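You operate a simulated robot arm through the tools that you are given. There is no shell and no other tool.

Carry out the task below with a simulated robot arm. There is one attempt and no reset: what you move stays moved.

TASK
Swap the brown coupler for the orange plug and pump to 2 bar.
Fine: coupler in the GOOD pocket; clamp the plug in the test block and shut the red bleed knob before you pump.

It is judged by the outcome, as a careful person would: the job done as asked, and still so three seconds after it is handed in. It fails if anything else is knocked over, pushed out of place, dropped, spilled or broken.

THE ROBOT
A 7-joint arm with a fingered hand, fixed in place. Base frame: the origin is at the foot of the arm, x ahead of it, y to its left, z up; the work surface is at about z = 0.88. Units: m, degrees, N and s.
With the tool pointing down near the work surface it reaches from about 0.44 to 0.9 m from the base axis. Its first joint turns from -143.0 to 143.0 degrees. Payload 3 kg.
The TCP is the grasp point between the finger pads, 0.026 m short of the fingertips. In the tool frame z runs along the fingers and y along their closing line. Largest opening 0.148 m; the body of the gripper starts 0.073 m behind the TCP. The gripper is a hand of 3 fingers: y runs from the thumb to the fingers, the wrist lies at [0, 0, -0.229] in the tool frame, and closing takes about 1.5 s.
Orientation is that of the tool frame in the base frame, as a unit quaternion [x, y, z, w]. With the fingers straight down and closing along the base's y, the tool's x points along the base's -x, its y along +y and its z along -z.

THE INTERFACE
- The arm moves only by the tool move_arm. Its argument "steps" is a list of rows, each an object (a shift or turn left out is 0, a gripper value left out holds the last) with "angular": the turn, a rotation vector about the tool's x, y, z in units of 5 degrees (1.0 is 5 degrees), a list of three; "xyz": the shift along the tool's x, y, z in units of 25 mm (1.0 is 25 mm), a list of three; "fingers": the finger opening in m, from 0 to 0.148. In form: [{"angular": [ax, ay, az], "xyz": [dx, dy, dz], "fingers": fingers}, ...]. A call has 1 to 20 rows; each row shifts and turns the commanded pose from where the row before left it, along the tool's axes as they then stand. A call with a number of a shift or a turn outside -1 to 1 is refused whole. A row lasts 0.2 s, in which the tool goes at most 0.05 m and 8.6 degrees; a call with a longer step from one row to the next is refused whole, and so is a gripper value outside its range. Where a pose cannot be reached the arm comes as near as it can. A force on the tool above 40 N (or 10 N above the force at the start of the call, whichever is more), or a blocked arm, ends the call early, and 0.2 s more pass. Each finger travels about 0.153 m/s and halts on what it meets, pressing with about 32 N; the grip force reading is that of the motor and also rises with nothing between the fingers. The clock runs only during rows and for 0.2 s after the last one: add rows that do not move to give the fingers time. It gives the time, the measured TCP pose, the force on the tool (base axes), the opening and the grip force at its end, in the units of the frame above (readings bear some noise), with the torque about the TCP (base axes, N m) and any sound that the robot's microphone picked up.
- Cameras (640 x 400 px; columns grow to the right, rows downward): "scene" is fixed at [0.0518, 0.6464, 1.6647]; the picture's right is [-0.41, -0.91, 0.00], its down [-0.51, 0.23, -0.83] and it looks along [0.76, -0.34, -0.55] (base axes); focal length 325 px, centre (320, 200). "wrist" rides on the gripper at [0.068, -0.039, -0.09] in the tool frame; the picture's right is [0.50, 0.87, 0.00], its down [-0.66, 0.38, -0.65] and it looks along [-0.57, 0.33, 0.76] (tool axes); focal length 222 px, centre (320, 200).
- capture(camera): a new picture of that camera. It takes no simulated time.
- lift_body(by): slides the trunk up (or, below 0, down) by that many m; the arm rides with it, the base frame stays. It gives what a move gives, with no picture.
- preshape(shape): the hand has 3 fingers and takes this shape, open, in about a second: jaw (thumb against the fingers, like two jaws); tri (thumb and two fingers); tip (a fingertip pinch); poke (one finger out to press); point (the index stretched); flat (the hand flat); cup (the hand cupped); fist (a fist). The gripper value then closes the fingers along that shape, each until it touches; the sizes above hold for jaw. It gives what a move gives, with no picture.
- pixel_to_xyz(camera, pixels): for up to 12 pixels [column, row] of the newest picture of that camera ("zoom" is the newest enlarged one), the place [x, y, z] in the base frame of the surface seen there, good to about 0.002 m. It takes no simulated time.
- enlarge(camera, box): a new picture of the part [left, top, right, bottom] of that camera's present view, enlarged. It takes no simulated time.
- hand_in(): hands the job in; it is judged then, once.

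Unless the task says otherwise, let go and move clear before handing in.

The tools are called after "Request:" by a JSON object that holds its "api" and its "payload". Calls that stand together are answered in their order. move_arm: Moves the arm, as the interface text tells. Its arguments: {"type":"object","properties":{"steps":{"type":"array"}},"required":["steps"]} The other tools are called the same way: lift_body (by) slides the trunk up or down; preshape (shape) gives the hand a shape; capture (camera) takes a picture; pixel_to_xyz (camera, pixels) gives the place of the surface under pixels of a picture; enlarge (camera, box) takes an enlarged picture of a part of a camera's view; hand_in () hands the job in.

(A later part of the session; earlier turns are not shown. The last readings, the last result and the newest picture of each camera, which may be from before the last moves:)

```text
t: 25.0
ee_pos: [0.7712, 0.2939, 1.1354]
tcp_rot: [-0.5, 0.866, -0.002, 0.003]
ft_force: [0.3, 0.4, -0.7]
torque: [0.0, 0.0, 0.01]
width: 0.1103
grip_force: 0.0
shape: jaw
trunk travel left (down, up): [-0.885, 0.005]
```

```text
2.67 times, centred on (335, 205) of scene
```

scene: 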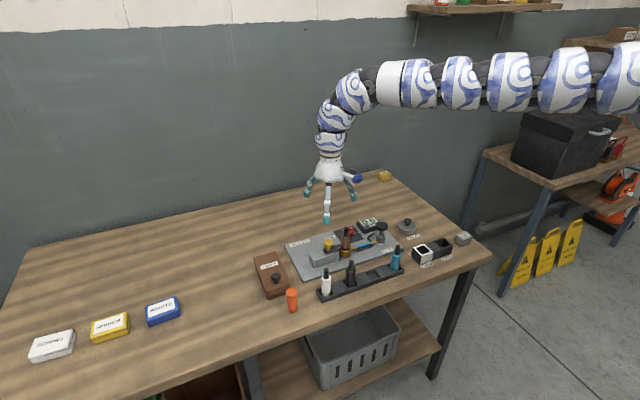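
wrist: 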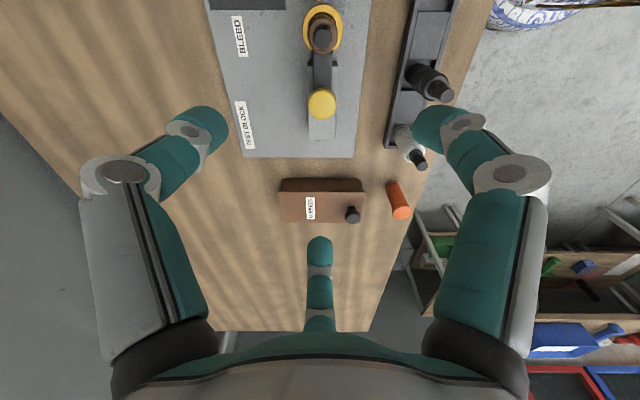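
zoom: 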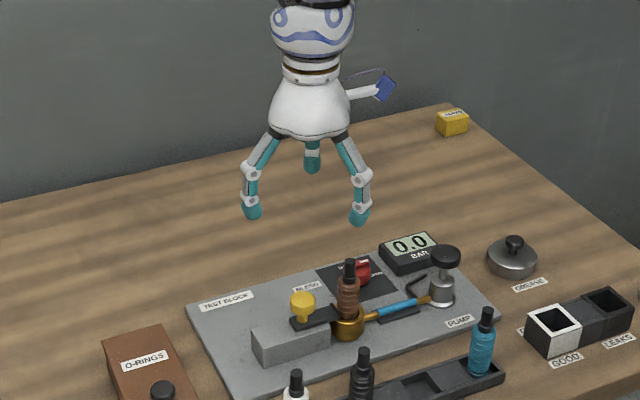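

The gap faces the coupler and the knob is at pixel (322,103), centred laterally. I'll descend in two stages, first to z≈1.0.

Request:
{"api": "move_arm", "payload": {"steps": [{"xyz": [0, 0, 1]}, {"xyz": [0, 0, 1]}, {"xyz": [0, 0, 1]}, {"xyz": [0, 0, 1]}, {"xyz": [0, 0, 1]}, {"xyz": [0, 0, 0.4]}, {}]}}

Request:
{"api": "capture", "payload": {"camera": "wrist"}}

Request:
{"api": "enlarge", "payload": {"camera": "scene", "box": [290, 180, 400, 280]}}

```text
t: 26.6
ee_pos: [0.7465, 0.2793, 1.0391]
tcp_rot: [-0.499, 0.866, -0.002, 0.005]
ft_force: [0.3, 0.7, 0.3]
torque: [-0.02, 0.01, 0.02]
width: 0.1102
grip_force: 0.1
shape: jaw
out of reach, approached as far as the arm can: row 1, 2, 3, 4, 5
trunk travel left (down, up): [-0.885, 0.005]
```

```text
taken
```

wrist: 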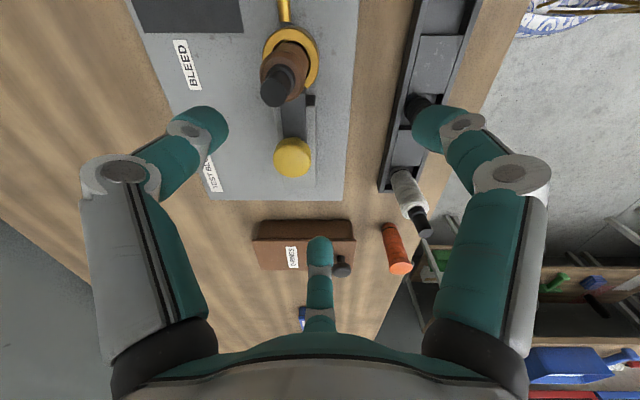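

```text
4.00 times, centred on (345, 230) of scene
```

zoom: 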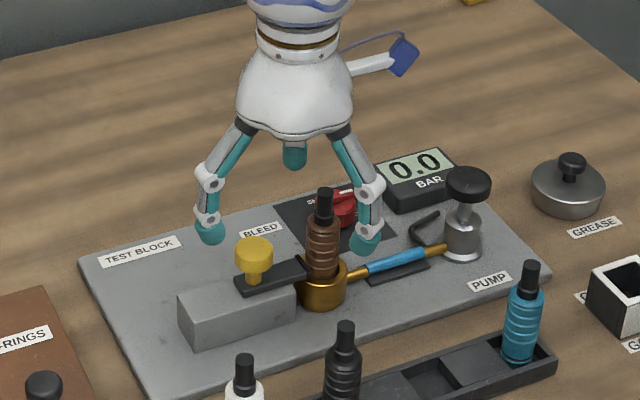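

The lower rows were out of reach: with the trunk raised, r≈0.82 is too far at this height, and the hand was pulled back to (0.7465, 0.279, 1.039) without touching anything. I'll lift the hand back up over the knob, then lower the trunk to regain reach.

Request:
{"api": "move_arm", "payload": {"steps": [{"xyz": [0, 0, -1]}, {"xyz": [0, 0, -1]}, {"xyz": [0, 0, -1]}, {"xyz": [0, 0, -1]}, {"xyz": [-0.5, -0.27, -1]}, {"xyz": [-0.5, -0.27, -1]}, {"xyz": [0, 0, -0.5]}, {}]}}

```text
t: 28.4
ee_pos: [0.7697, 0.2965, 1.2001]
tcp_rot: [-0.499, 0.867, -0.002, 0.003]
ft_force: [-0.3, 0.0, 0.3]
torque: [-0.02, 0.02, -0.02]
width: 0.1102
grip_force: 0.0
shape: jaw
trunk travel left (down, up): [-0.885, 0.005]
```

The hand is back over the knob at (0.770, 0.2965, 1.200). I'll lower the trunk by 0.13, which brings the hand to z≈1.07, still above the coupler top.

Request:
{"api": "lift_body", "payload": {"by": -0.13}}

Request:
{"api": "move_arm", "payload": {"steps": [{"xyz": [0, 0, -1]}, {"xyz": [0, 0, -1]}, {"xyz": [0, 0, -0.5]}, {}]}}

```text
t: 30.0
ee_pos: [0.7709, 0.2961, 1.0702]
tcp_rot: [-0.499, 0.866, -0.001, 0.002]
ft_force: [1.2, -0.3, 0.2]
torque: [0.01, 0.0, -0.03]
width: 0.1102
grip_force: 0.0
shape: jaw
trunk travel left (down, up): [-0.755, 0.135]
```

```text
t: 31.0
ee_pos: [0.7699, 0.295, 1.1322]
tcp_rot: [-0.499, 0.866, -0.002, 0.003]
ft_force: [0.2, 0.9, 0.4]
torque: [-0.02, 0.02, 0.01]
width: 0.1102
grip_force: 0.0
shape: jaw
trunk travel left (down, up): [-0.755, 0.135]
```

Now at trunk offset +0.03. I'll lower another 0.07 (hand to z≈1.06).

Request:
{"api": "lift_body", "payload": {"by": -0.07}}

Request:
{"api": "capture", "payload": {"camera": "wrist"}}

Request:
{"api": "capture", "payload": {"camera": "scene"}}

```text
t: 32.1
ee_pos: [0.77, 0.2946, 1.0635]
tcp_rot: [-0.499, 0.866, -0.001, 0.003]
ft_force: [0.4, -0.3, -0.3]
torque: [-0.03, -0.02, 0.02]
width: 0.1102
grip_force: 0.1
shape: jaw
trunk travel left (down, up): [-0.685, 0.205]
```

```text
taken
```

wrist: 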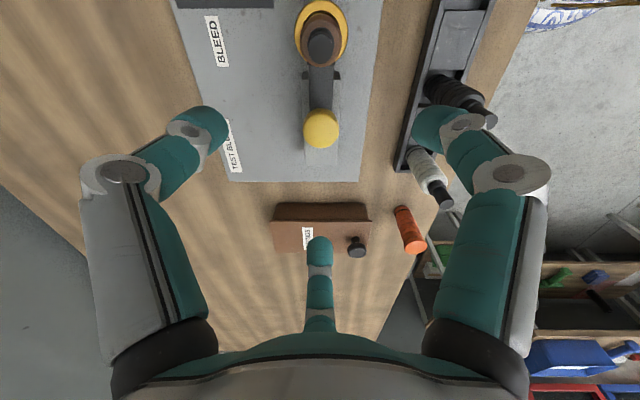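

```text
taken
```

scene: 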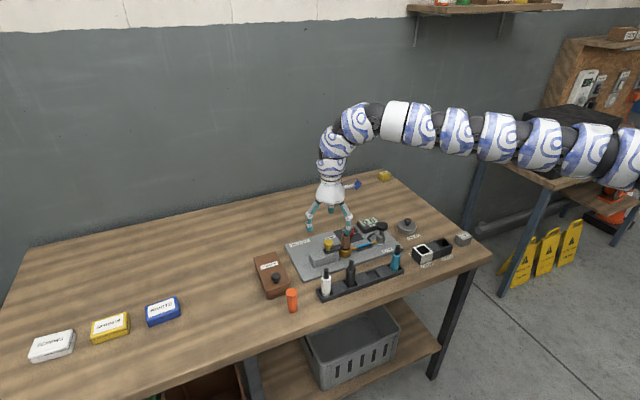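

The hand is at (0.770, 0.2946, 1.0635). A closer look at the clamp from above before descending.

Request:
{"api": "enlarge", "payload": {"camera": "wrist", "box": [260, 0, 380, 170]}}

Request:
{"api": "move_arm", "payload": {"steps": [{"xyz": [0, 0, 1]}, {"xyz": [0, 0, 1]}, {"xyz": [0, 0, 0.8]}, {}]}}

Request:
{"api": "enlarge", "payload": {"camera": "scene", "box": [300, 190, 390, 270]}}

Request:
{"api": "capture", "payload": {"camera": "wrist"}}

```text
2.35 times, centred on (320, 85) of wrist
```

zoom: 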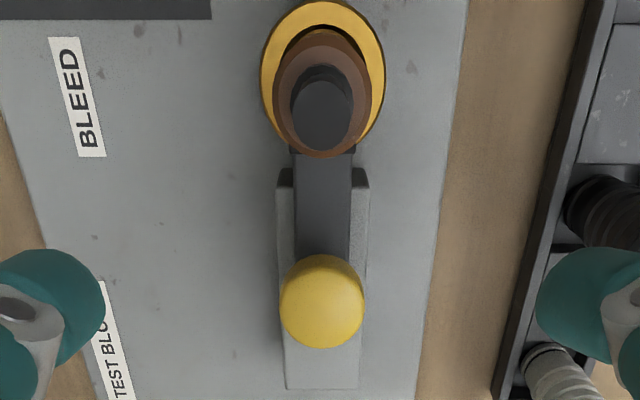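

```text
t: 33.1
ee_pos: [0.7715, 0.2948, 0.993]
tcp_rot: [-0.499, 0.867, -0.002, 0.003]
ft_force: [0.7, -0.6, -0.2]
torque: [-0.02, -0.02, -0.02]
width: 0.1099
grip_force: 0.1
shape: jaw
trunk travel left (down, up): [-0.685, 0.205]
```

```text
5.00 times, centred on (345, 230) of scene
```

zoom: 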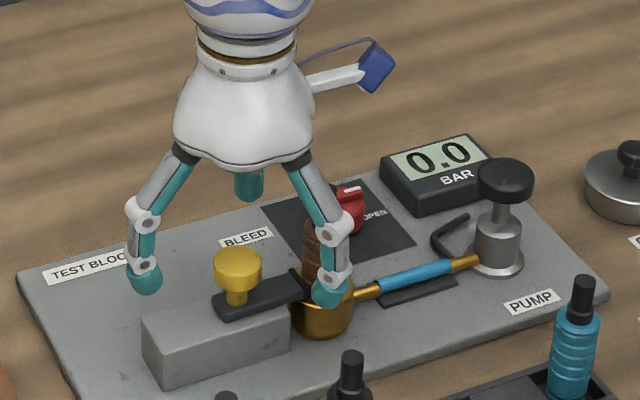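

```text
taken
```

wrist: 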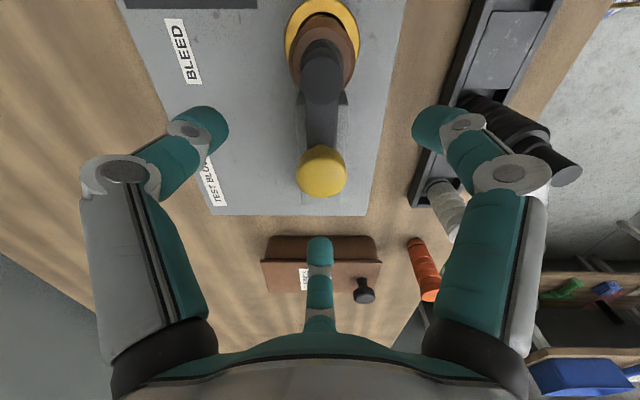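

The knob at pixel (322,170) sits between the fingers; the bar appears to ride in a straight track along y on the block. I'll descend to z≈0.966 and close on the knob.

Request:
{"api": "move_arm", "payload": {"steps": [{"xyz": [0, 0, 0.6]}, {"xyz": [0, 0, 0.45]}, {"fingers": 0.08}, {"fingers": 0.05}, {"fingers": 0.02}, {}, {}, {}, {}, {}]}}

Request:
{"api": "capture", "payload": {"camera": "wrist"}}

Request:
{"api": "enlarge", "payload": {"camera": "scene", "box": [300, 190, 390, 270]}}

```text
t: 35.3
ee_pos: [0.7723, 0.297, 0.9631]
tcp_rot: [-0.499, 0.867, -0.002, 0.0]
ft_force: [-1.9, -1.2, -36.3]
torque: [-0.2, -0.08, -0.06]
width: 0.0183
grip_force: 32.3
shape: jaw
trunk travel left (down, up): [-0.685, 0.205]
```

```text
taken
```

wrist: 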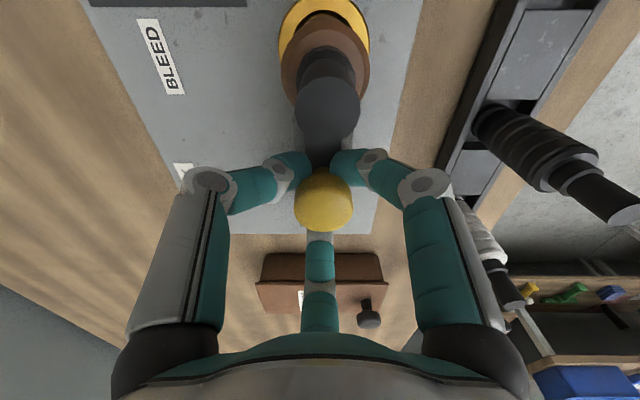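

```text
5.00 times, centred on (345, 230) of scene
```

zoom: 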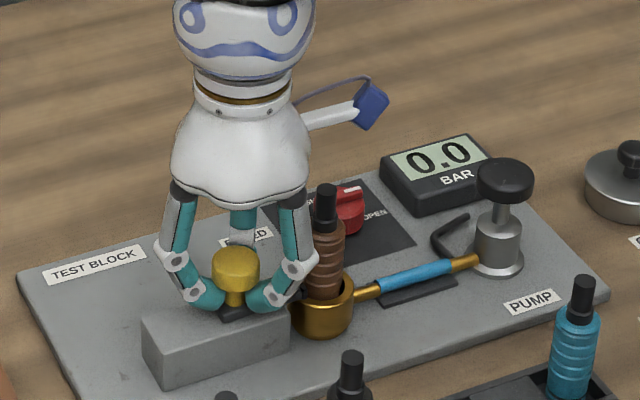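

The fingertips curled under the cap around the stem, and the reading shows −36 N in z from the fingers lifting against the cap. I'll loosen to a light cage (0.03), which is enough to slide the knob.

Request:
{"api": "move_arm", "payload": {"steps": [{"fingers": 0.03}, {}, {}, {}]}}

```text
t: 36.3
ee_pos: [0.7701, 0.2952, 0.9671]
tcp_rot: [-0.499, 0.867, -0.002, 0.003]
ft_force: [0.3, 0.0, 0.2]
torque: [0.03, -0.03, -0.03]
width: 0.0302
grip_force: 0.0
shape: jaw
trunk travel left (down, up): [-0.685, 0.205]
```

Forces are back to zero with the fingers caging the knob at opening 0.030. Now I'll draw it gently in +y by about 20 mm and watch the force.

Request:
{"api": "move_arm", "payload": {"steps": [{"xyz": [-0.173, 0.1, 0]}, {"xyz": [-0.173, 0.1, 0]}, {"xyz": [-0.173, 0.1, 0]}, {"xyz": [-0.173, 0.1, 0]}, {}]}}

Request:
{"api": "capture", "payload": {"camera": "wrist"}}

Request:
{"api": "enlarge", "payload": {"camera": "scene", "box": [300, 190, 390, 270]}}

```text
t: 37.5
ee_pos: [0.769, 0.314, 0.9665]
tcp_rot: [-0.5, 0.866, -0.002, 0.003]
ft_force: [1.0, -1.2, 0.5]
torque: [0.0, 0.01, 0.01]
width: 0.0305
grip_force: 0.1
shape: jaw
trunk travel left (down, up): [-0.685, 0.205]
```

```text
taken
```

wrist: 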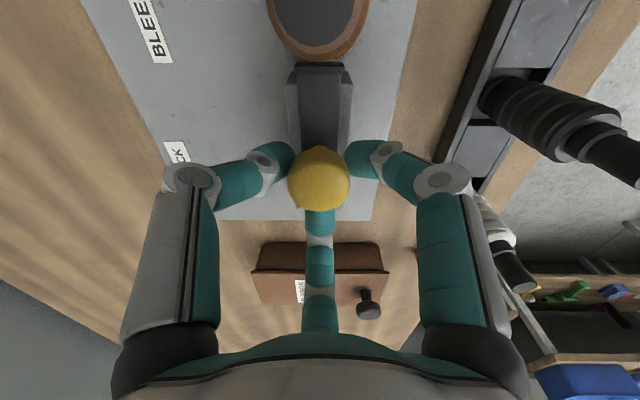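

```text
5.00 times, centred on (345, 230) of scene
```

zoom: 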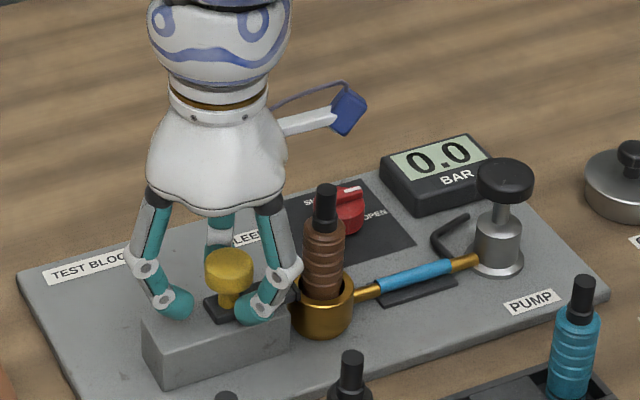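

The clamp bar slid freely; its end at pixel (320,65) is now apart from the coupler. I'll slide about 12 mm more toward the end of its travel, watching for resistance.

Request:
{"api": "move_arm", "payload": {"steps": [{"xyz": [-0.139, 0.08, 0]}, {"xyz": [-0.139, 0.08, 0]}, {"xyz": [-0.139, 0.08, 0]}, {}]}}

Request:
{"api": "enlarge", "payload": {"camera": "scene", "box": [310, 215, 390, 265]}}

```text
t: 38.5
ee_pos: [0.7679, 0.3166, 0.9672]
tcp_rot: [-0.499, 0.866, -0.002, 0.003]
ft_force: [3.2, -0.4, 0.4]
torque: [0.01, -0.04, 0.05]
width: 0.0309
grip_force: 0.0
shape: jaw
out of reach, approached as far as the arm can: row 1, 3
trunk travel left (down, up): [-0.685, 0.205]
```

```text
8.00 times, centred on (350, 240) of scene
```

zoom: 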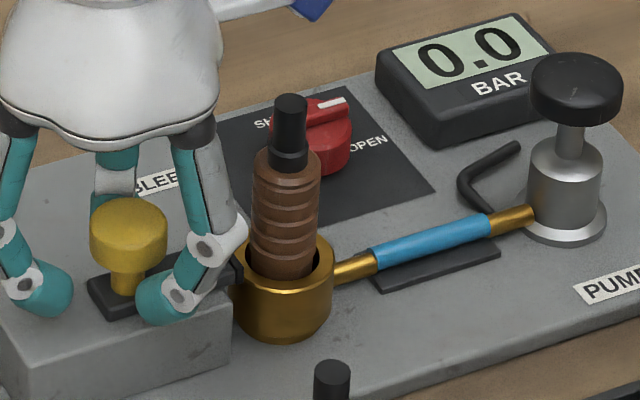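

The arm hit its reach limit at y≈0.317, but the clamp bar's lip is now away from the coupler. I'll measure where the bar's end is now.

Request:
{"api": "pixel_to_xyz", "payload": {"camera": "zoom", "pixels": [[128, 218], [128, 245], [225, 250], [237, 268], [105, 285], [285, 268], [245, 275], [260, 250]]}}

Request:
{"api": "enlarge", "payload": {"camera": "wrist", "box": [260, 0, 380, 130]}}

```text
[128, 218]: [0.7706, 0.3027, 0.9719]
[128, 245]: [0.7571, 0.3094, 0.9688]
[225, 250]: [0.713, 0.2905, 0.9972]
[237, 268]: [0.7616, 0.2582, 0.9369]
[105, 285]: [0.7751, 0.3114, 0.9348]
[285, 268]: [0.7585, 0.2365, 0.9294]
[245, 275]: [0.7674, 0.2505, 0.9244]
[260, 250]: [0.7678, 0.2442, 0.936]
```

```text
3.08 times, centred on (320, 65) of wrist
```

zoom: 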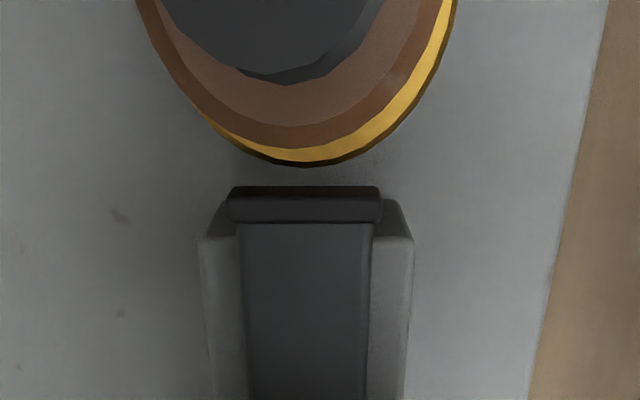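

The bar's lip has moved ~10 mm to y≈0.257, just off the collar. Closing the fingers a little more will centre the knob on the hand and draw it farther +y, so I'll close to 0.022.

Request:
{"api": "move_arm", "payload": {"steps": [{"fingers": 0.026}, {}, {"fingers": 0.022}, {}, {}]}}

Request:
{"api": "enlarge", "payload": {"camera": "scene", "box": [310, 215, 390, 265]}}

Request:
{"api": "pixel_to_xyz", "payload": {"camera": "zoom", "pixels": [[128, 218], [120, 218], [112, 218], [237, 268], [230, 270], [222, 272], [105, 290], [95, 295]]}}

```text
t: 39.7
ee_pos: [0.767, 0.317, 0.9681]
tcp_rot: [-0.499, 0.866, -0.002, 0.003]
ft_force: [3.2, 0.8, -3.7]
torque: [0.06, -0.04, 0.04]
width: 0.0225
grip_force: 0.1
shape: jaw
trunk travel left (down, up): [-0.685, 0.205]
```

```text
8.00 times, centred on (350, 240) of scene
```

zoom: 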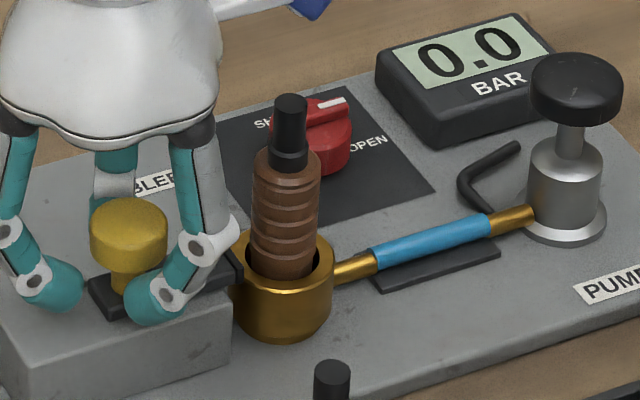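

```text
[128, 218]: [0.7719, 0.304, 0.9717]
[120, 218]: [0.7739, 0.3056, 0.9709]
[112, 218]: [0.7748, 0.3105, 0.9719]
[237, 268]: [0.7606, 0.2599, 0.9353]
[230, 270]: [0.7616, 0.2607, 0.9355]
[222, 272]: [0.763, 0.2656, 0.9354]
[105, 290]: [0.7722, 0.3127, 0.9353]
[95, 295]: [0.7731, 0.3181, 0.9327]
```

The knob stayed at y≈0.304: the stem slips between the two fingers. I'll open, lift clear, lower the trunk a little for more reach, and re-approach with one finger directly behind the knob (default yaw), as there's now room between coupler and knob.

Request:
{"api": "move_arm", "payload": {"steps": [{"fingers": 0.08}, {}, {}, {"xyz": [0, 0, -0.5]}, {"xyz": [0, 0, -1]}, {"xyz": [0, 0, -1]}, {"xyz": [0, 0, -1]}, {"xyz": [0, 0, -1]}, {"xyz": [0, 0, -1]}, {}]}}

Request:
{"api": "lift_body", "payload": {"by": -0.05}}

Request:
{"api": "move_arm", "payload": {"steps": [{"angular": [0, 0, 1]}, {"angular": [0, 0, 1]}, {"angular": [0, 0, 1]}, {"angular": [0, 0, 1]}, {"angular": [0, 0, 1]}, {"angular": [0, 0, 1]}, {"angular": [0, 0, 1]}, {"angular": [0, 0, 1]}, {"angular": [0, 0, 1]}, {"angular": [0, 0, 1]}, {"angular": [0, 0, 1]}, {"angular": [0, 0, 1]}, {}]}}

Request:
{"api": "capture", "payload": {"camera": "wrist"}}

Request:
{"api": "enlarge", "payload": {"camera": "scene", "box": [310, 215, 390, 265]}}

```text
t: 41.9
ee_pos: [0.7671, 0.3159, 1.1053]
tcp_rot: [-0.499, 0.867, -0.001, 0.003]
ft_force: [-1.0, -0.5, 0.8]
torque: [-0.02, -0.01, 0.02]
width: 0.0795
grip_force: 0.0
shape: jaw
trunk travel left (down, up): [-0.685, 0.205]
```

```text
t: 42.8
ee_pos: [0.7667, 0.3174, 1.0557]
tcp_rot: [-0.498, 0.867, -0.002, 0.003]
ft_force: [-0.3, 0.0, 0.4]
torque: [-0.03, 0.01, -0.01]
width: 0.0795
grip_force: 0.1
shape: jaw
trunk travel left (down, up): [-0.635, 0.255]
```

```text
t: 45.6
ee_pos: [0.7668, 0.3165, 1.0553]
tcp_rot: [0.001, 1.0, 0.0, 0.003]
ft_force: [0.0, 0.0, 0.7]
torque: [-0.02, 0.04, 0.02]
width: 0.0795
grip_force: 0.0
shape: jaw
trunk travel left (down, up): [-0.635, 0.255]
```

```text
taken
```

wrist: 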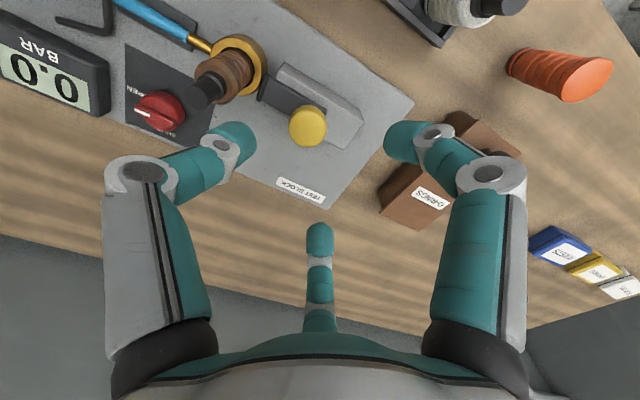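

```text
8.00 times, centred on (350, 240) of scene
```

zoom: 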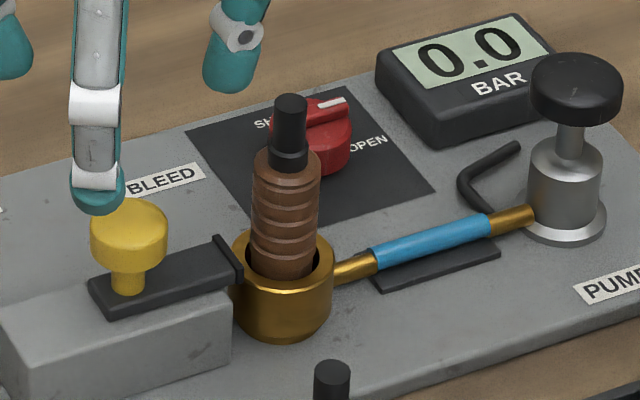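

The thumb's knuckle would come near the coupler's top with this yaw, so I'll turn back 60° (gap toward the coupler) and this time grip the knob's cap itself, with tips at cap height rather than under it.

Request:
{"api": "move_arm", "payload": {"steps": [{"xyz": [-0.16, -0.5, 0]}, {"angular": [0, 0, -1]}, {"angular": [0, 0, -1]}, {"angular": [0, 0, -1]}, {"angular": [0, 0, -1]}, {"angular": [0, 0, -1]}, {"angular": [0, 0, -1]}, {"angular": [0, 0, -1]}, {"angular": [0, 0, -1]}, {"angular": [0, 0, -1]}, {"angular": [0, 0, -1]}, {"angular": [0, 0, -1]}, {"angular": [0, 0, -1]}, {"xyz": [0, 0, 1]}, {"xyz": [0, 0, 1]}, {"xyz": [0, 0, 1]}, {}]}}

Request:
{"api": "capture", "payload": {"camera": "wrist"}}

```text
t: 49.2
ee_pos: [0.7708, 0.3041, 0.9794]
tcp_rot: [-0.499, 0.866, -0.002, 0.003]
ft_force: [0.5, 0.2, 0.4]
torque: [0.01, 0.01, 0.0]
width: 0.0797
grip_force: 0.0
shape: jaw
trunk travel left (down, up): [-0.635, 0.255]
```

```text
taken
```

wrist: 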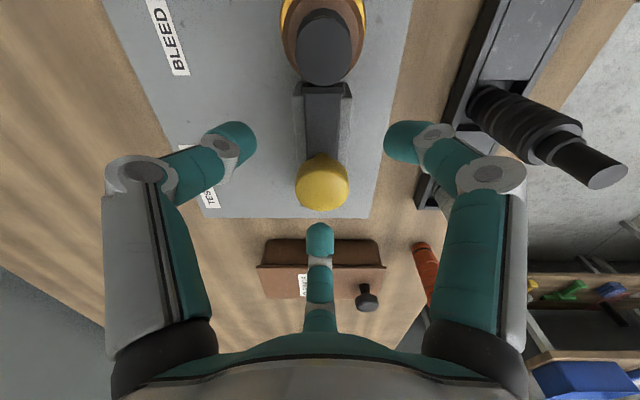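

The hand is centred over the knob at (0.771, 0.304, 0.979), knob at pixel (322,185). I'll close on the cap in steps.

Request:
{"api": "move_arm", "payload": {"steps": [{"fingers": 0.05}, {}, {"fingers": 0.034}, {}, {"fingers": 0.024}, {}, {}]}}

Request:
{"api": "capture", "payload": {"camera": "wrist"}}

Request:
{"api": "enlarge", "payload": {"camera": "scene", "box": [310, 215, 390, 265]}}

```text
t: 50.8
ee_pos: [0.7703, 0.3047, 0.9792]
tcp_rot: [-0.499, 0.866, -0.002, 0.003]
ft_force: [-1.3, -0.6, -4.2]
torque: [0.02, 0.01, -0.07]
width: 0.0242
grip_force: 31.9
shape: jaw
trunk travel left (down, up): [-0.635, 0.255]
```

```text
taken
```

wrist: 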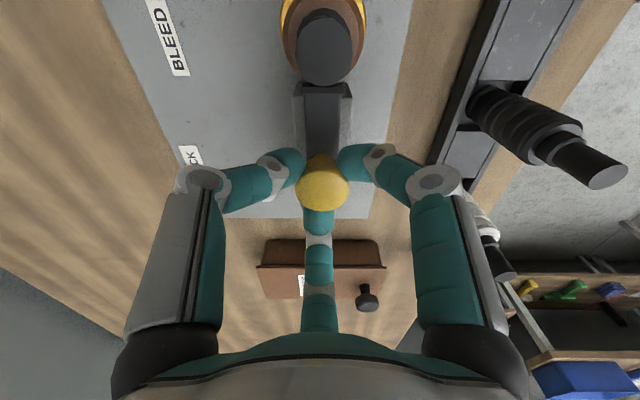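

```text
8.00 times, centred on (350, 240) of scene
```

zoom: 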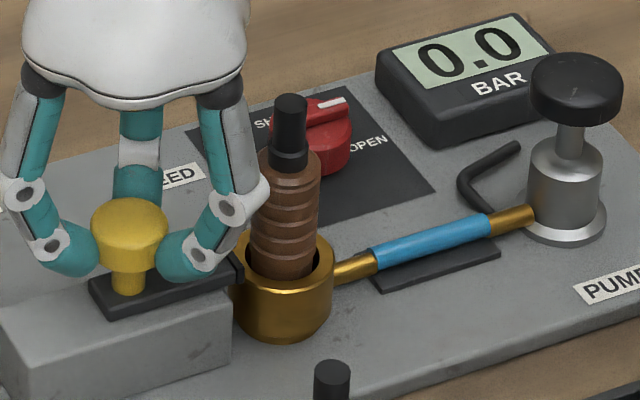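

The cap is gripped (31.9 N) with low net force. I'll pull +y about 16 mm in small steps.

Request:
{"api": "move_arm", "payload": {"steps": [{"xyz": [-0.139, 0.08, 0]}, {"xyz": [-0.139, 0.08, 0]}, {"xyz": [-0.139, 0.08, 0]}, {"xyz": [-0.139, 0.08, 0]}, {}]}}

Request:
{"api": "enlarge", "payload": {"camera": "scene", "box": [310, 215, 390, 265]}}

Request:
{"api": "capture", "payload": {"camera": "wrist"}}

```text
t: 52.0
ee_pos: [0.7716, 0.3212, 0.9784]
tcp_rot: [-0.499, 0.866, -0.002, 0.002]
ft_force: [0.6, -0.8, -8.1]
torque: [0.01, -0.01, -0.05]
width: 0.0242
grip_force: 32.0
shape: jaw
trunk travel left (down, up): [-0.635, 0.255]
```

```text
8.00 times, centred on (350, 240) of scene
```

zoom: 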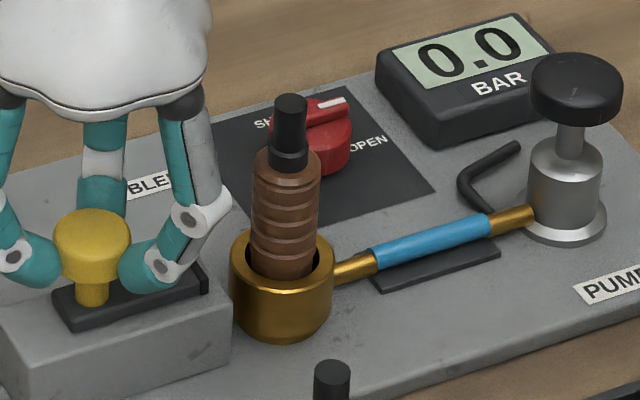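

```text
taken
```

wrist: 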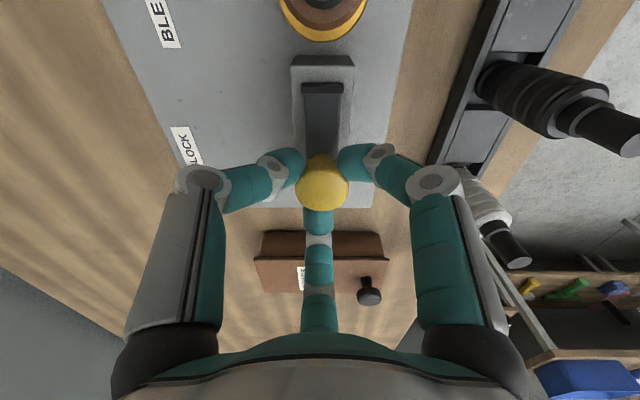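

The bar is now well back (bar end past the collar, knob at y≈0.321). I'll release, lift clear, and move over the coupler.

Request:
{"api": "move_arm", "payload": {"steps": [{"fingers": 0.05}, {}, {"fingers": 0.09}, {}, {"xyz": [0, 0, -1]}, {"xyz": [0, 0, -1]}, {"xyz": [0, 0, -1]}, {"xyz": [0, 0, -1]}, {"xyz": [0, 0, -0.5]}, {}]}}

Request:
{"api": "enlarge", "payload": {"camera": "scene", "box": [310, 215, 390, 265]}}

```text
t: 54.2
ee_pos: [0.7689, 0.321, 1.0919]
tcp_rot: [-0.499, 0.867, -0.001, 0.004]
ft_force: [-0.8, 0.7, 0.8]
torque: [0.01, 0.02, -0.01]
width: 0.0896
grip_force: 0.1
shape: jaw
trunk travel left (down, up): [-0.635, 0.255]
```

```text
8.00 times, centred on (350, 240) of scene
```

zoom: 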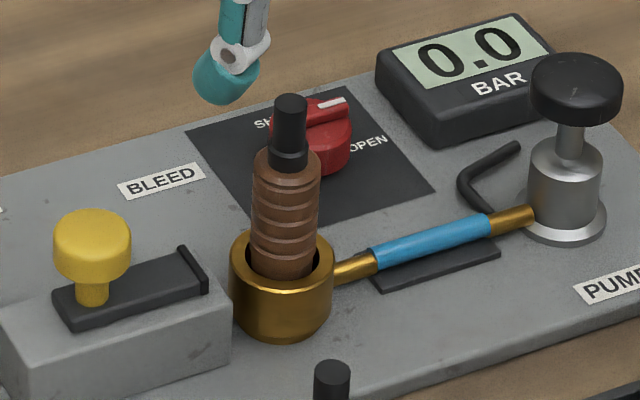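

The clamp stands open and the coupler is free. Let me fix the collar and coupler axes with this clear view.

Request:
{"api": "pixel_to_xyz", "payload": {"camera": "zoom", "pixels": [[238, 252], [328, 262], [283, 288], [255, 280], [310, 280], [240, 265], [290, 103], [290, 108], [286, 170], [286, 210], [286, 262], [90, 235]]}}

```text
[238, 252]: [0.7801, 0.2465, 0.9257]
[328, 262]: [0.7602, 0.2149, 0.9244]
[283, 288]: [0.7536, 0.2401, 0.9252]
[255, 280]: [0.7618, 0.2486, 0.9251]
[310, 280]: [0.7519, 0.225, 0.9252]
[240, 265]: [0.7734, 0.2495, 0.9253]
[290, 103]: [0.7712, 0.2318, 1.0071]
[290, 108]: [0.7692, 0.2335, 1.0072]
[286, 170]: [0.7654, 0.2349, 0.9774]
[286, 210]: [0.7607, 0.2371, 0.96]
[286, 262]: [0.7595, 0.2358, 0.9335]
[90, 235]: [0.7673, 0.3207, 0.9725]
```

Collar/coupler axis ≈ (0.770, 0.2315). I'll come down a little here (away from the coupler), raise the trunk 5 cm so the coupler's radius is inside the reach band, then move over it.

Request:
{"api": "move_arm", "payload": {"steps": [{"xyz": [0, 0, 1]}, {"xyz": [0, 0, 0.6]}, {}]}}

Request:
{"api": "lift_body", "payload": {"by": 0.05}}

Request:
{"api": "move_arm", "payload": {"steps": [{"xyz": [0, 0, 0.8]}, {"xyz": [0.763, -0.458, 0]}, {"xyz": [0.763, -0.458, 0]}, {"xyz": [0.763, -0.458, 0]}, {"xyz": [0.763, -0.458, 0]}, {"angular": [0, 0, 1]}, {"angular": [0, 0, 1]}, {"angular": [0, 0, 1]}, {"angular": [0, 0, 1]}, {"angular": [0, 0, 1]}, {"angular": [0, 0, 1]}, {"angular": [0, 0, 1]}, {"angular": [0, 0, 1]}, {"angular": [0, 0, 1]}, {"angular": [0, 0, 1]}, {"angular": [0, 0, 1]}, {"angular": [0, 0, 1]}, {}]}}

Request:
{"api": "capture", "payload": {"camera": "wrist"}}

Request:
{"api": "enlarge", "payload": {"camera": "scene", "box": [300, 180, 400, 270]}}

```text
t: 55.0
ee_pos: [0.7695, 0.3204, 1.0519]
tcp_rot: [-0.499, 0.867, -0.002, 0.004]
ft_force: [0.3, -0.5, 0.1]
torque: [-0.03, 0.01, 0.0]
width: 0.0897
grip_force: 0.1
shape: jaw
trunk travel left (down, up): [-0.635, 0.255]
```

```text
t: 55.9
ee_pos: [0.771, 0.322, 1.1023]
tcp_rot: [-0.499, 0.867, -0.003, 0.003]
ft_force: [0.2, 0.0, -0.2]
torque: [0.01, -0.01, -0.04]
width: 0.0898
grip_force: 0.1
shape: jaw
trunk travel left (down, up): [-0.685, 0.205]
```

```text
t: 59.7
ee_pos: [0.7714, 0.231, 1.0821]
tcp_rot: [0.001, 1.0, 0.0, 0.003]
ft_force: [-0.4, 0.8, -0.6]
torque: [0.0, 0.0, -0.01]
width: 0.0895
grip_force: 0.1
shape: jaw
trunk travel left (down, up): [-0.685, 0.205]
```

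```text
taken
```

wrist: 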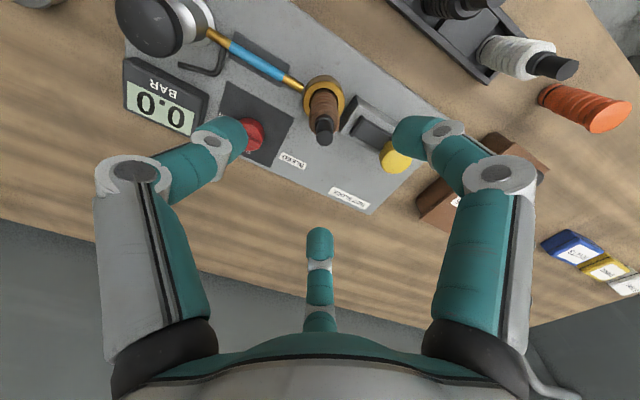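

```text
4.44 times, centred on (350, 225) of scene
```

zoom: 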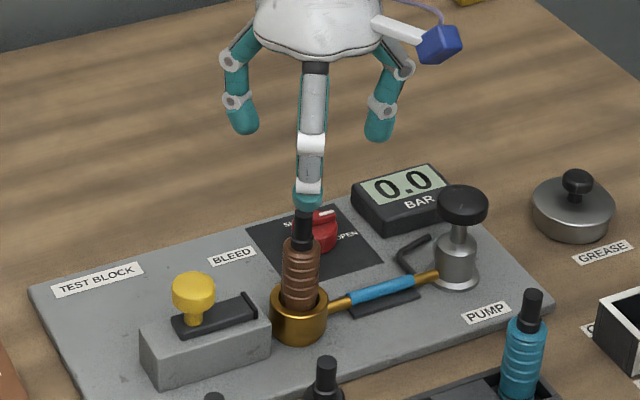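

The hand is centred above the coupler at (0.771, 0.231, 1.082). I'll descend to z≈1.0 and check centring.

Request:
{"api": "move_arm", "payload": {"steps": [{"xyz": [0, 0, 1]}, {"xyz": [0, 0, 1]}, {"xyz": [0, 0, 1]}, {"xyz": [0, 0, 0.3]}, {}]}}

Request:
{"api": "capture", "payload": {"camera": "wrist"}}

Request:
{"api": "enlarge", "payload": {"camera": "scene", "box": [300, 190, 400, 270]}}

```text
t: 60.9
ee_pos: [0.7726, 0.2319, 0.9988]
tcp_rot: [0.0, 1.0, 0.0, 0.003]
ft_force: [0.0, 0.0, 0.1]
torque: [-0.01, 0.03, 0.02]
width: 0.0896
grip_force: 0.0
shape: jaw
trunk travel left (down, up): [-0.685, 0.205]
```

```text
taken
```

wrist: 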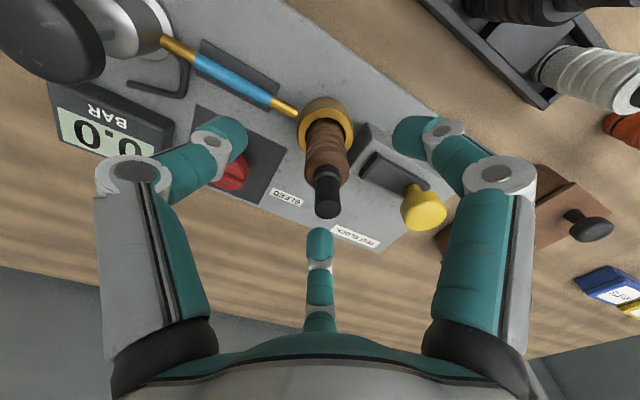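

```text
5.00 times, centred on (350, 230) of scene
```

zoom: 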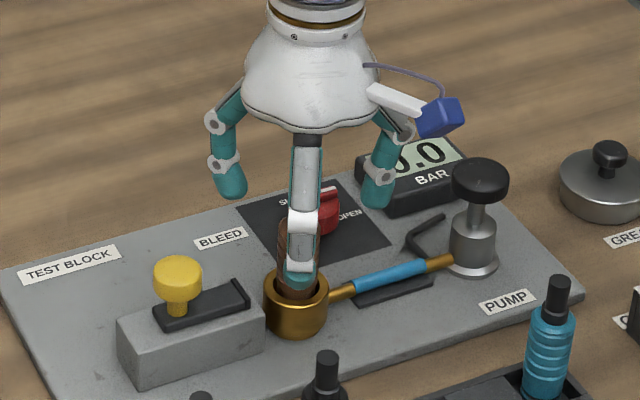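

The coupler shows at column ≈326, a few mm toward (−x,+y) from the axis. I'll correct by ~2 mm, descend to z≈0.972, and close.

Request:
{"api": "move_arm", "payload": {"steps": [{"xyz": [0.08, 0.05, 0.5]}, {"xyz": [0, 0, 0.58]}, {"fingers": 0.06}, {}, {"fingers": 0.04}, {}, {"fingers": 0.015}, {}, {}]}}

Request:
{"api": "capture", "payload": {"camera": "wrist"}}

Request:
{"api": "enlarge", "payload": {"camera": "scene", "box": [300, 190, 400, 270]}}

```text
t: 62.9
ee_pos: [0.7712, 0.2329, 0.973]
tcp_rot: [0.001, 1.0, -0.001, 0.004]
ft_force: [0.3, 0.3, -0.3]
torque: [0.03, -0.03, 0.0]
width: 0.019
grip_force: 32.0
shape: jaw
trunk travel left (down, up): [-0.685, 0.205]
```

```text
taken
```

wrist: 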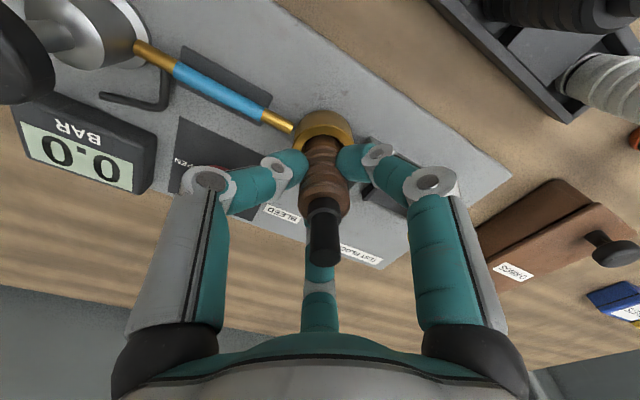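

```text
5.00 times, centred on (350, 230) of scene
```

zoom: 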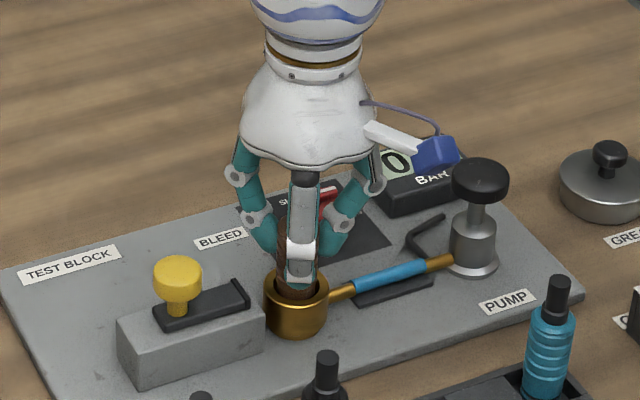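

The coupler is gripped squarely (32 N, near-zero side force). I'll lift it straight up slowly.

Request:
{"api": "move_arm", "payload": {"steps": [{"xyz": [0, 0, -0.2]}, {"xyz": [0, 0, -0.2]}, {"xyz": [0, 0, -0.2]}, {"xyz": [0, 0, -0.3]}, {"xyz": [0, 0, -0.4]}, {"xyz": [0, 0, -0.5]}, {"xyz": [0, 0, -0.6]}, {"xyz": [0, 0, -0.4]}, {}]}}

Request:
{"api": "enlarge", "payload": {"camera": "scene", "box": [300, 180, 400, 270]}}

Request:
{"api": "capture", "payload": {"camera": "wrist"}}

```text
t: 64.9
ee_pos: [0.7716, 0.2333, 1.0418]
tcp_rot: [0.001, 1.0, 0.0, 0.003]
ft_force: [0.0, -0.9, -1.4]
torque: [-0.01, 0.0, -0.01]
width: 0.0187
grip_force: 32.2
shape: jaw
trunk travel left (down, up): [-0.685, 0.205]
```

```text
4.44 times, centred on (350, 225) of scene
```

zoom: 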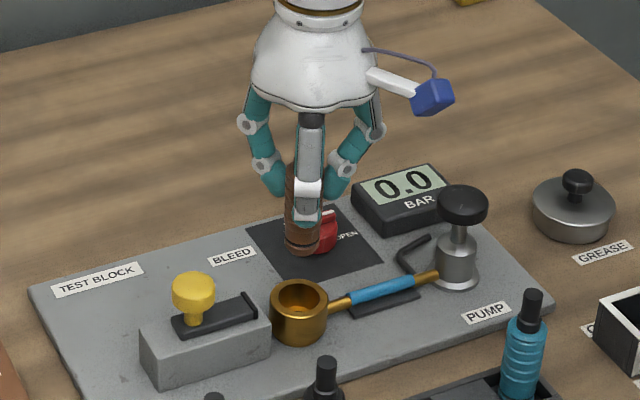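

```text
taken
```

wrist: 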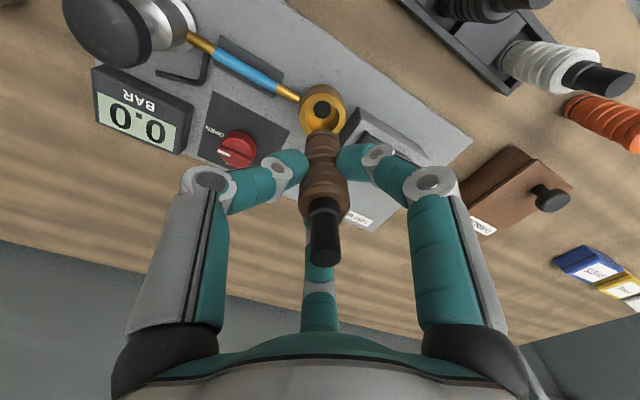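

The coupler is out and the collar is empty. Let me look at the coupler's lower end and its bottom height.

Request:
{"api": "enlarge", "payload": {"camera": "scene", "box": [320, 205, 370, 255]}}

Request:
{"api": "pixel_to_xyz", "payload": {"camera": "zoom", "pixels": [[290, 255], [290, 240], [290, 225], [290, 200], [262, 240], [320, 240], [280, 330], [280, 345], [240, 320], [325, 330]]}}

```text
8.00 times, centred on (345, 230) of scene
```

zoom: 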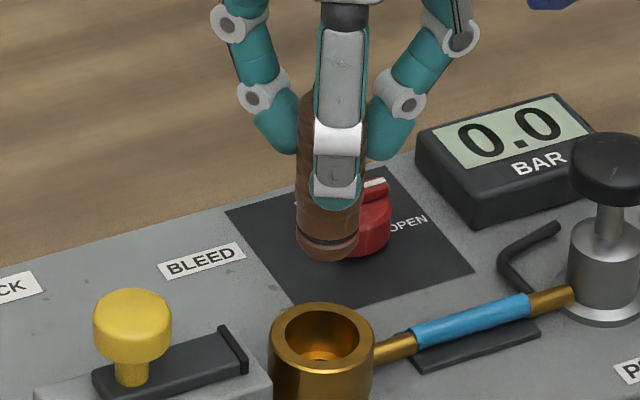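

```text
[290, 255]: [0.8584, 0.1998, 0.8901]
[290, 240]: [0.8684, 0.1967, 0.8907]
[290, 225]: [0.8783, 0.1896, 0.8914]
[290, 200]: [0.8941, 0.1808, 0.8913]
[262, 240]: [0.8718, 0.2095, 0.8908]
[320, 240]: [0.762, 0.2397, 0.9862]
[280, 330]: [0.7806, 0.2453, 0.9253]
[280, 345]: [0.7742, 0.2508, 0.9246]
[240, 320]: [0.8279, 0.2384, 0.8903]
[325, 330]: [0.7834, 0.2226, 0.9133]
```

Request:
{"api": "pixel_to_xyz", "payload": {"camera": "zoom", "pixels": [[325, 256], [325, 250], [325, 245], [310, 250], [345, 250], [325, 225], [318, 345], [322, 356]]}}

Request:
{"api": "lift_body", "payload": {"by": 0.12}}

```text
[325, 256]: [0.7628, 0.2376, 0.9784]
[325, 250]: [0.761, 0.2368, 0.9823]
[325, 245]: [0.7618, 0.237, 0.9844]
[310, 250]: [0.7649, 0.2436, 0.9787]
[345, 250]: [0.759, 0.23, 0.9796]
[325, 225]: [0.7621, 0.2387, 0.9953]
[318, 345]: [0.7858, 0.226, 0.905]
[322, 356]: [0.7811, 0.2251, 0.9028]
```

```text
t: 66.4
ee_pos: [0.7702, 0.233, 1.1622]
tcp_rot: [0.002, 1.0, 0.0, 0.003]
ft_force: [0.4, 0.3, -0.5]
torque: [0.03, 0.01, 0.0]
width: 0.0192
grip_force: 32.1
shape: jaw
trunk travel left (down, up): [-0.805, 0.085]
```

Coupler bottom is 0.065 below the TCP, with its O-ring on. I'll raise the trunk a further 7 cm for the closer pocket, then travel diagonally toward above GOOD at z≈1.10.

Request:
{"api": "lift_body", "payload": {"by": 0.07}}

Request:
{"api": "move_arm", "payload": {"steps": [{"xyz": [0.456, -0.942, 0.52]}, {"xyz": [0.456, -0.942, 0.52]}, {"xyz": [0.456, -0.942, 0.52]}, {"xyz": [0.456, -0.942, 0.52]}, {"xyz": [0.456, -0.942, 0.52]}, {"xyz": [0.456, -0.942, 0.52]}, {"xyz": [0.456, -0.942, 0.52]}, {"xyz": [0.456, -0.942, 0.52]}, {"xyz": [0.456, -0.942, 0.52]}, {"xyz": [0.456, -0.942, 0.52]}, {}]}}

Request:
{"api": "capture", "payload": {"camera": "wrist"}}

Request:
{"api": "capture", "payload": {"camera": "scene"}}

```text
t: 67.5
ee_pos: [0.7706, 0.2329, 1.2326]
tcp_rot: [0.001, 1.0, 0.0, 0.003]
ft_force: [-0.4, 0.2, -1.1]
torque: [-0.04, 0.02, -0.01]
width: 0.0192
grip_force: 31.7
shape: jaw
trunk travel left (down, up): [-0.875, 0.015]
```

```text
t: 69.9
ee_pos: [0.7099, 0.0232, 1.0664]
tcp_rot: [0.0, 1.0, -0.001, 0.002]
ft_force: [-0.1, -0.2, -0.5]
torque: [0.0, -0.01, -0.01]
width: 0.0187
grip_force: 31.6
shape: jaw
out of reach, approached as far as the arm can: row 4, 5, 6, 7, 8, 9, 10
trunk travel left (down, up): [-0.875, 0.015]
```

```text
taken
```

wrist: 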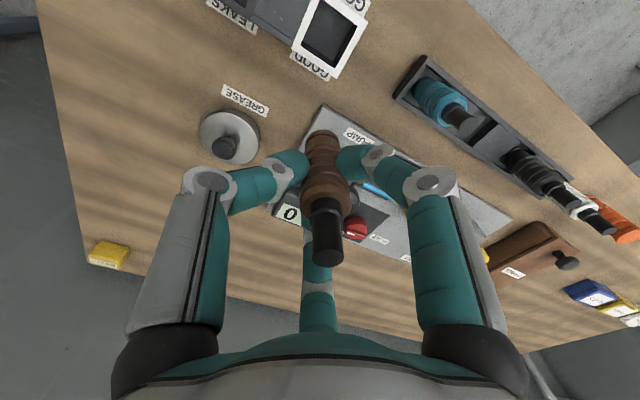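

```text
taken
```

scene: 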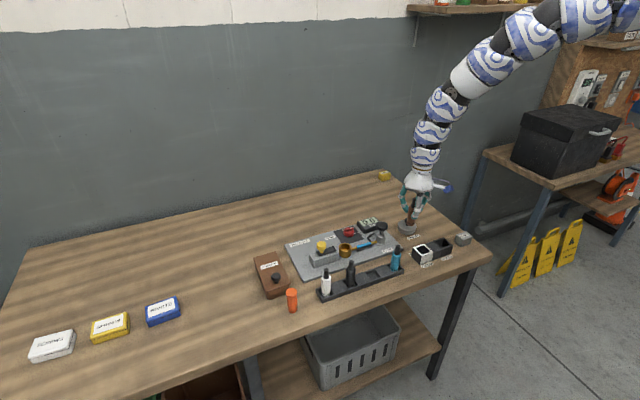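

The arm is limited at (0.710, 0.023), and the limit seems to ease with hand yaw relative to azimuth. I'll rotate the hand 40° the other way (tool z +), which doesn't matter for a round coupler, and see if that frees the reach.

Request:
{"api": "move_arm", "payload": {"steps": [{"angular": [0, 0, 1]}, {"angular": [0, 0, 1]}, {"angular": [0, 0, 1]}, {"angular": [0, 0, 1]}, {"angular": [0, 0, 1]}, {"angular": [0, 0, 1]}, {"angular": [0, 0, 1]}, {"angular": [0, 0, 1]}, {}]}}

```text
t: 71.9
ee_pos: [0.7108, 0.0242, 1.0659]
tcp_rot: [0.343, 0.939, 0.001, 0.002]
ft_force: [0.1, 0.1, 0.2]
torque: [-0.03, -0.02, 0.03]
width: 0.0188
grip_force: 32.2
shape: jaw
trunk travel left (down, up): [-0.875, 0.015]
```

The rotation succeeded. Now I'll try moving the remaining (−0.055, −0.027) to above the GOOD pocket at this height (coupler bottom ≈1.00, clear of everything).

Request:
{"api": "move_arm", "payload": {"steps": [{"xyz": [0.33, -0.743, 0]}, {"xyz": [0.33, -0.743, 0]}, {"xyz": [0.33, -0.743, 0]}, {}]}}

Request:
{"api": "capture", "payload": {"camera": "wrist"}}

Request:
{"api": "capture", "payload": {"camera": "scene"}}

```text
t: 72.9
ee_pos: [0.7051, 0.0194, 1.0608]
tcp_rot: [0.343, 0.939, 0.0, 0.003]
ft_force: [0.2, 0.6, -1.0]
torque: [0.03, 0.02, 0.01]
width: 0.0188
grip_force: 32.1
shape: jaw
out of reach, approached as far as the arm can: row 1, 2, 3
trunk travel left (down, up): [-0.875, 0.015]
```

```text
taken
```

wrist: 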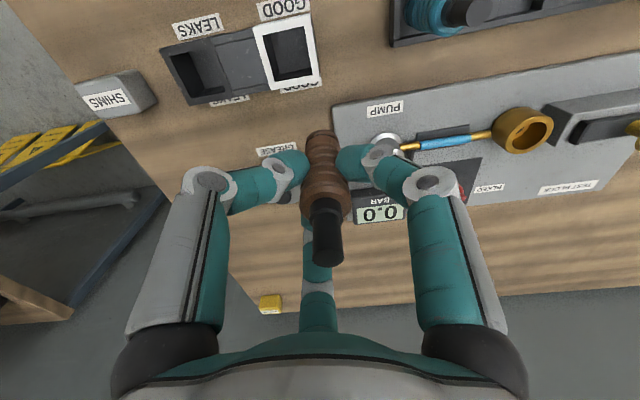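

```text
taken
```

scene: 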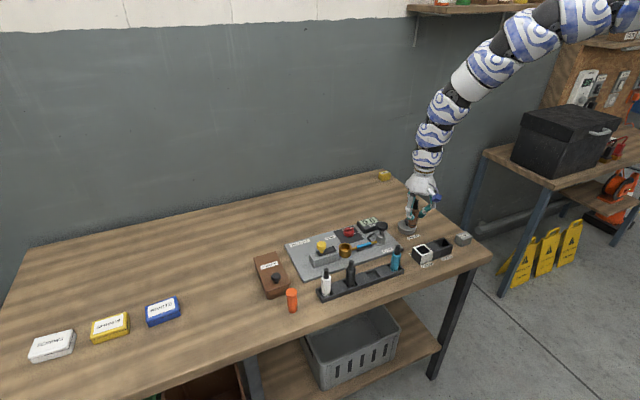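

Still limited near (0.705, 0.019), so it's not yaw but arm posture. I'll test moving straight up here and then inward, all in free space, to learn where the reachable band lies.

Request:
{"api": "move_arm", "payload": {"steps": [{"xyz": [0, 0, -1]}, {"xyz": [0, 0, -1]}, {"xyz": [0, 0, -1]}, {}]}}

Request:
{"api": "move_arm", "payload": {"steps": [{"xyz": [0.33, -0.743, 0]}, {"xyz": [0.33, -0.743, 0]}, {"xyz": [0.33, -0.743, 0]}, {}]}}

```text
t: 73.9
ee_pos: [0.7398, 0.0315, 1.1059]
tcp_rot: [0.343, 0.939, 0.0, 0.002]
ft_force: [0.1, 0.3, -0.9]
torque: [-0.01, -0.01, 0.01]
width: 0.019
grip_force: 32.1
shape: jaw
out of reach, approached as far as the arm can: row 1, 2, 3
trunk travel left (down, up): [-0.875, 0.015]
```

```text
t: 74.9
ee_pos: [0.7205, 0.0153, 1.0753]
tcp_rot: [0.343, 0.939, 0.0, 0.001]
ft_force: [0.5, 0.0, -0.5]
torque: [-0.02, 0.01, 0.03]
width: 0.0189
grip_force: 31.7
shape: jaw
out of reach, approached as far as the arm can: row 1, 2, 3
trunk travel left (down, up): [-0.875, 0.015]
```

The boundary here trades height for radius: going lower allows a smaller radius. Before descending I need to know where the grease tin is relative to the hand.

Request:
{"api": "capture", "payload": {"camera": "scene"}}

Request:
{"api": "enlarge", "payload": {"camera": "scene", "box": [370, 160, 470, 270]}}

Request:
{"api": "enlarge", "payload": {"camera": "wrist", "box": [150, 0, 400, 200]}}

```text
taken
```

scene: 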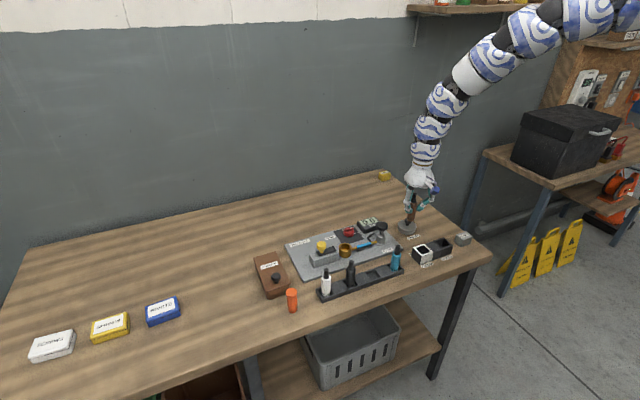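

```text
3.64 times, centred on (420, 215) of scene
```

zoom: 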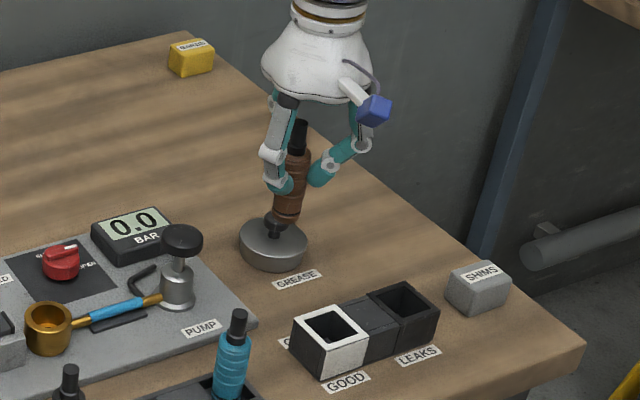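

```text
2.00 times, centred on (275, 100) of wrist
```

zoom: 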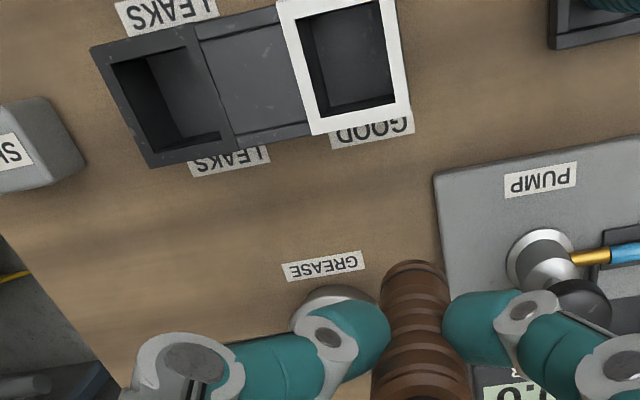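

Request:
{"api": "enlarge", "payload": {"camera": "scene", "box": [370, 160, 470, 270]}}

Request:
{"api": "pixel_to_xyz", "payload": {"camera": "zoom", "pixels": [[245, 240], [272, 262], [305, 245], [268, 222], [295, 280], [287, 215], [330, 325], [335, 318], [305, 165], [340, 175]]}}

```text
3.64 times, centred on (420, 215) of scene
```

zoom: 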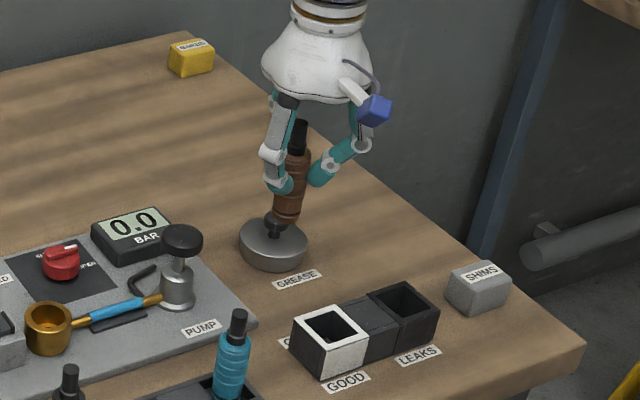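

```text
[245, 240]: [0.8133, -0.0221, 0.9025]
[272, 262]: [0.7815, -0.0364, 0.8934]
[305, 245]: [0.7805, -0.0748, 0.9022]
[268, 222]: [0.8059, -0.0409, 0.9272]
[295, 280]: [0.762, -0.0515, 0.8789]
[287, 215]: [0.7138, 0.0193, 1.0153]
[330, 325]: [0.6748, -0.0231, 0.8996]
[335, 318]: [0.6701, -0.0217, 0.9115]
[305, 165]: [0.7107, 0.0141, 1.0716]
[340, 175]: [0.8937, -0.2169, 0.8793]
```

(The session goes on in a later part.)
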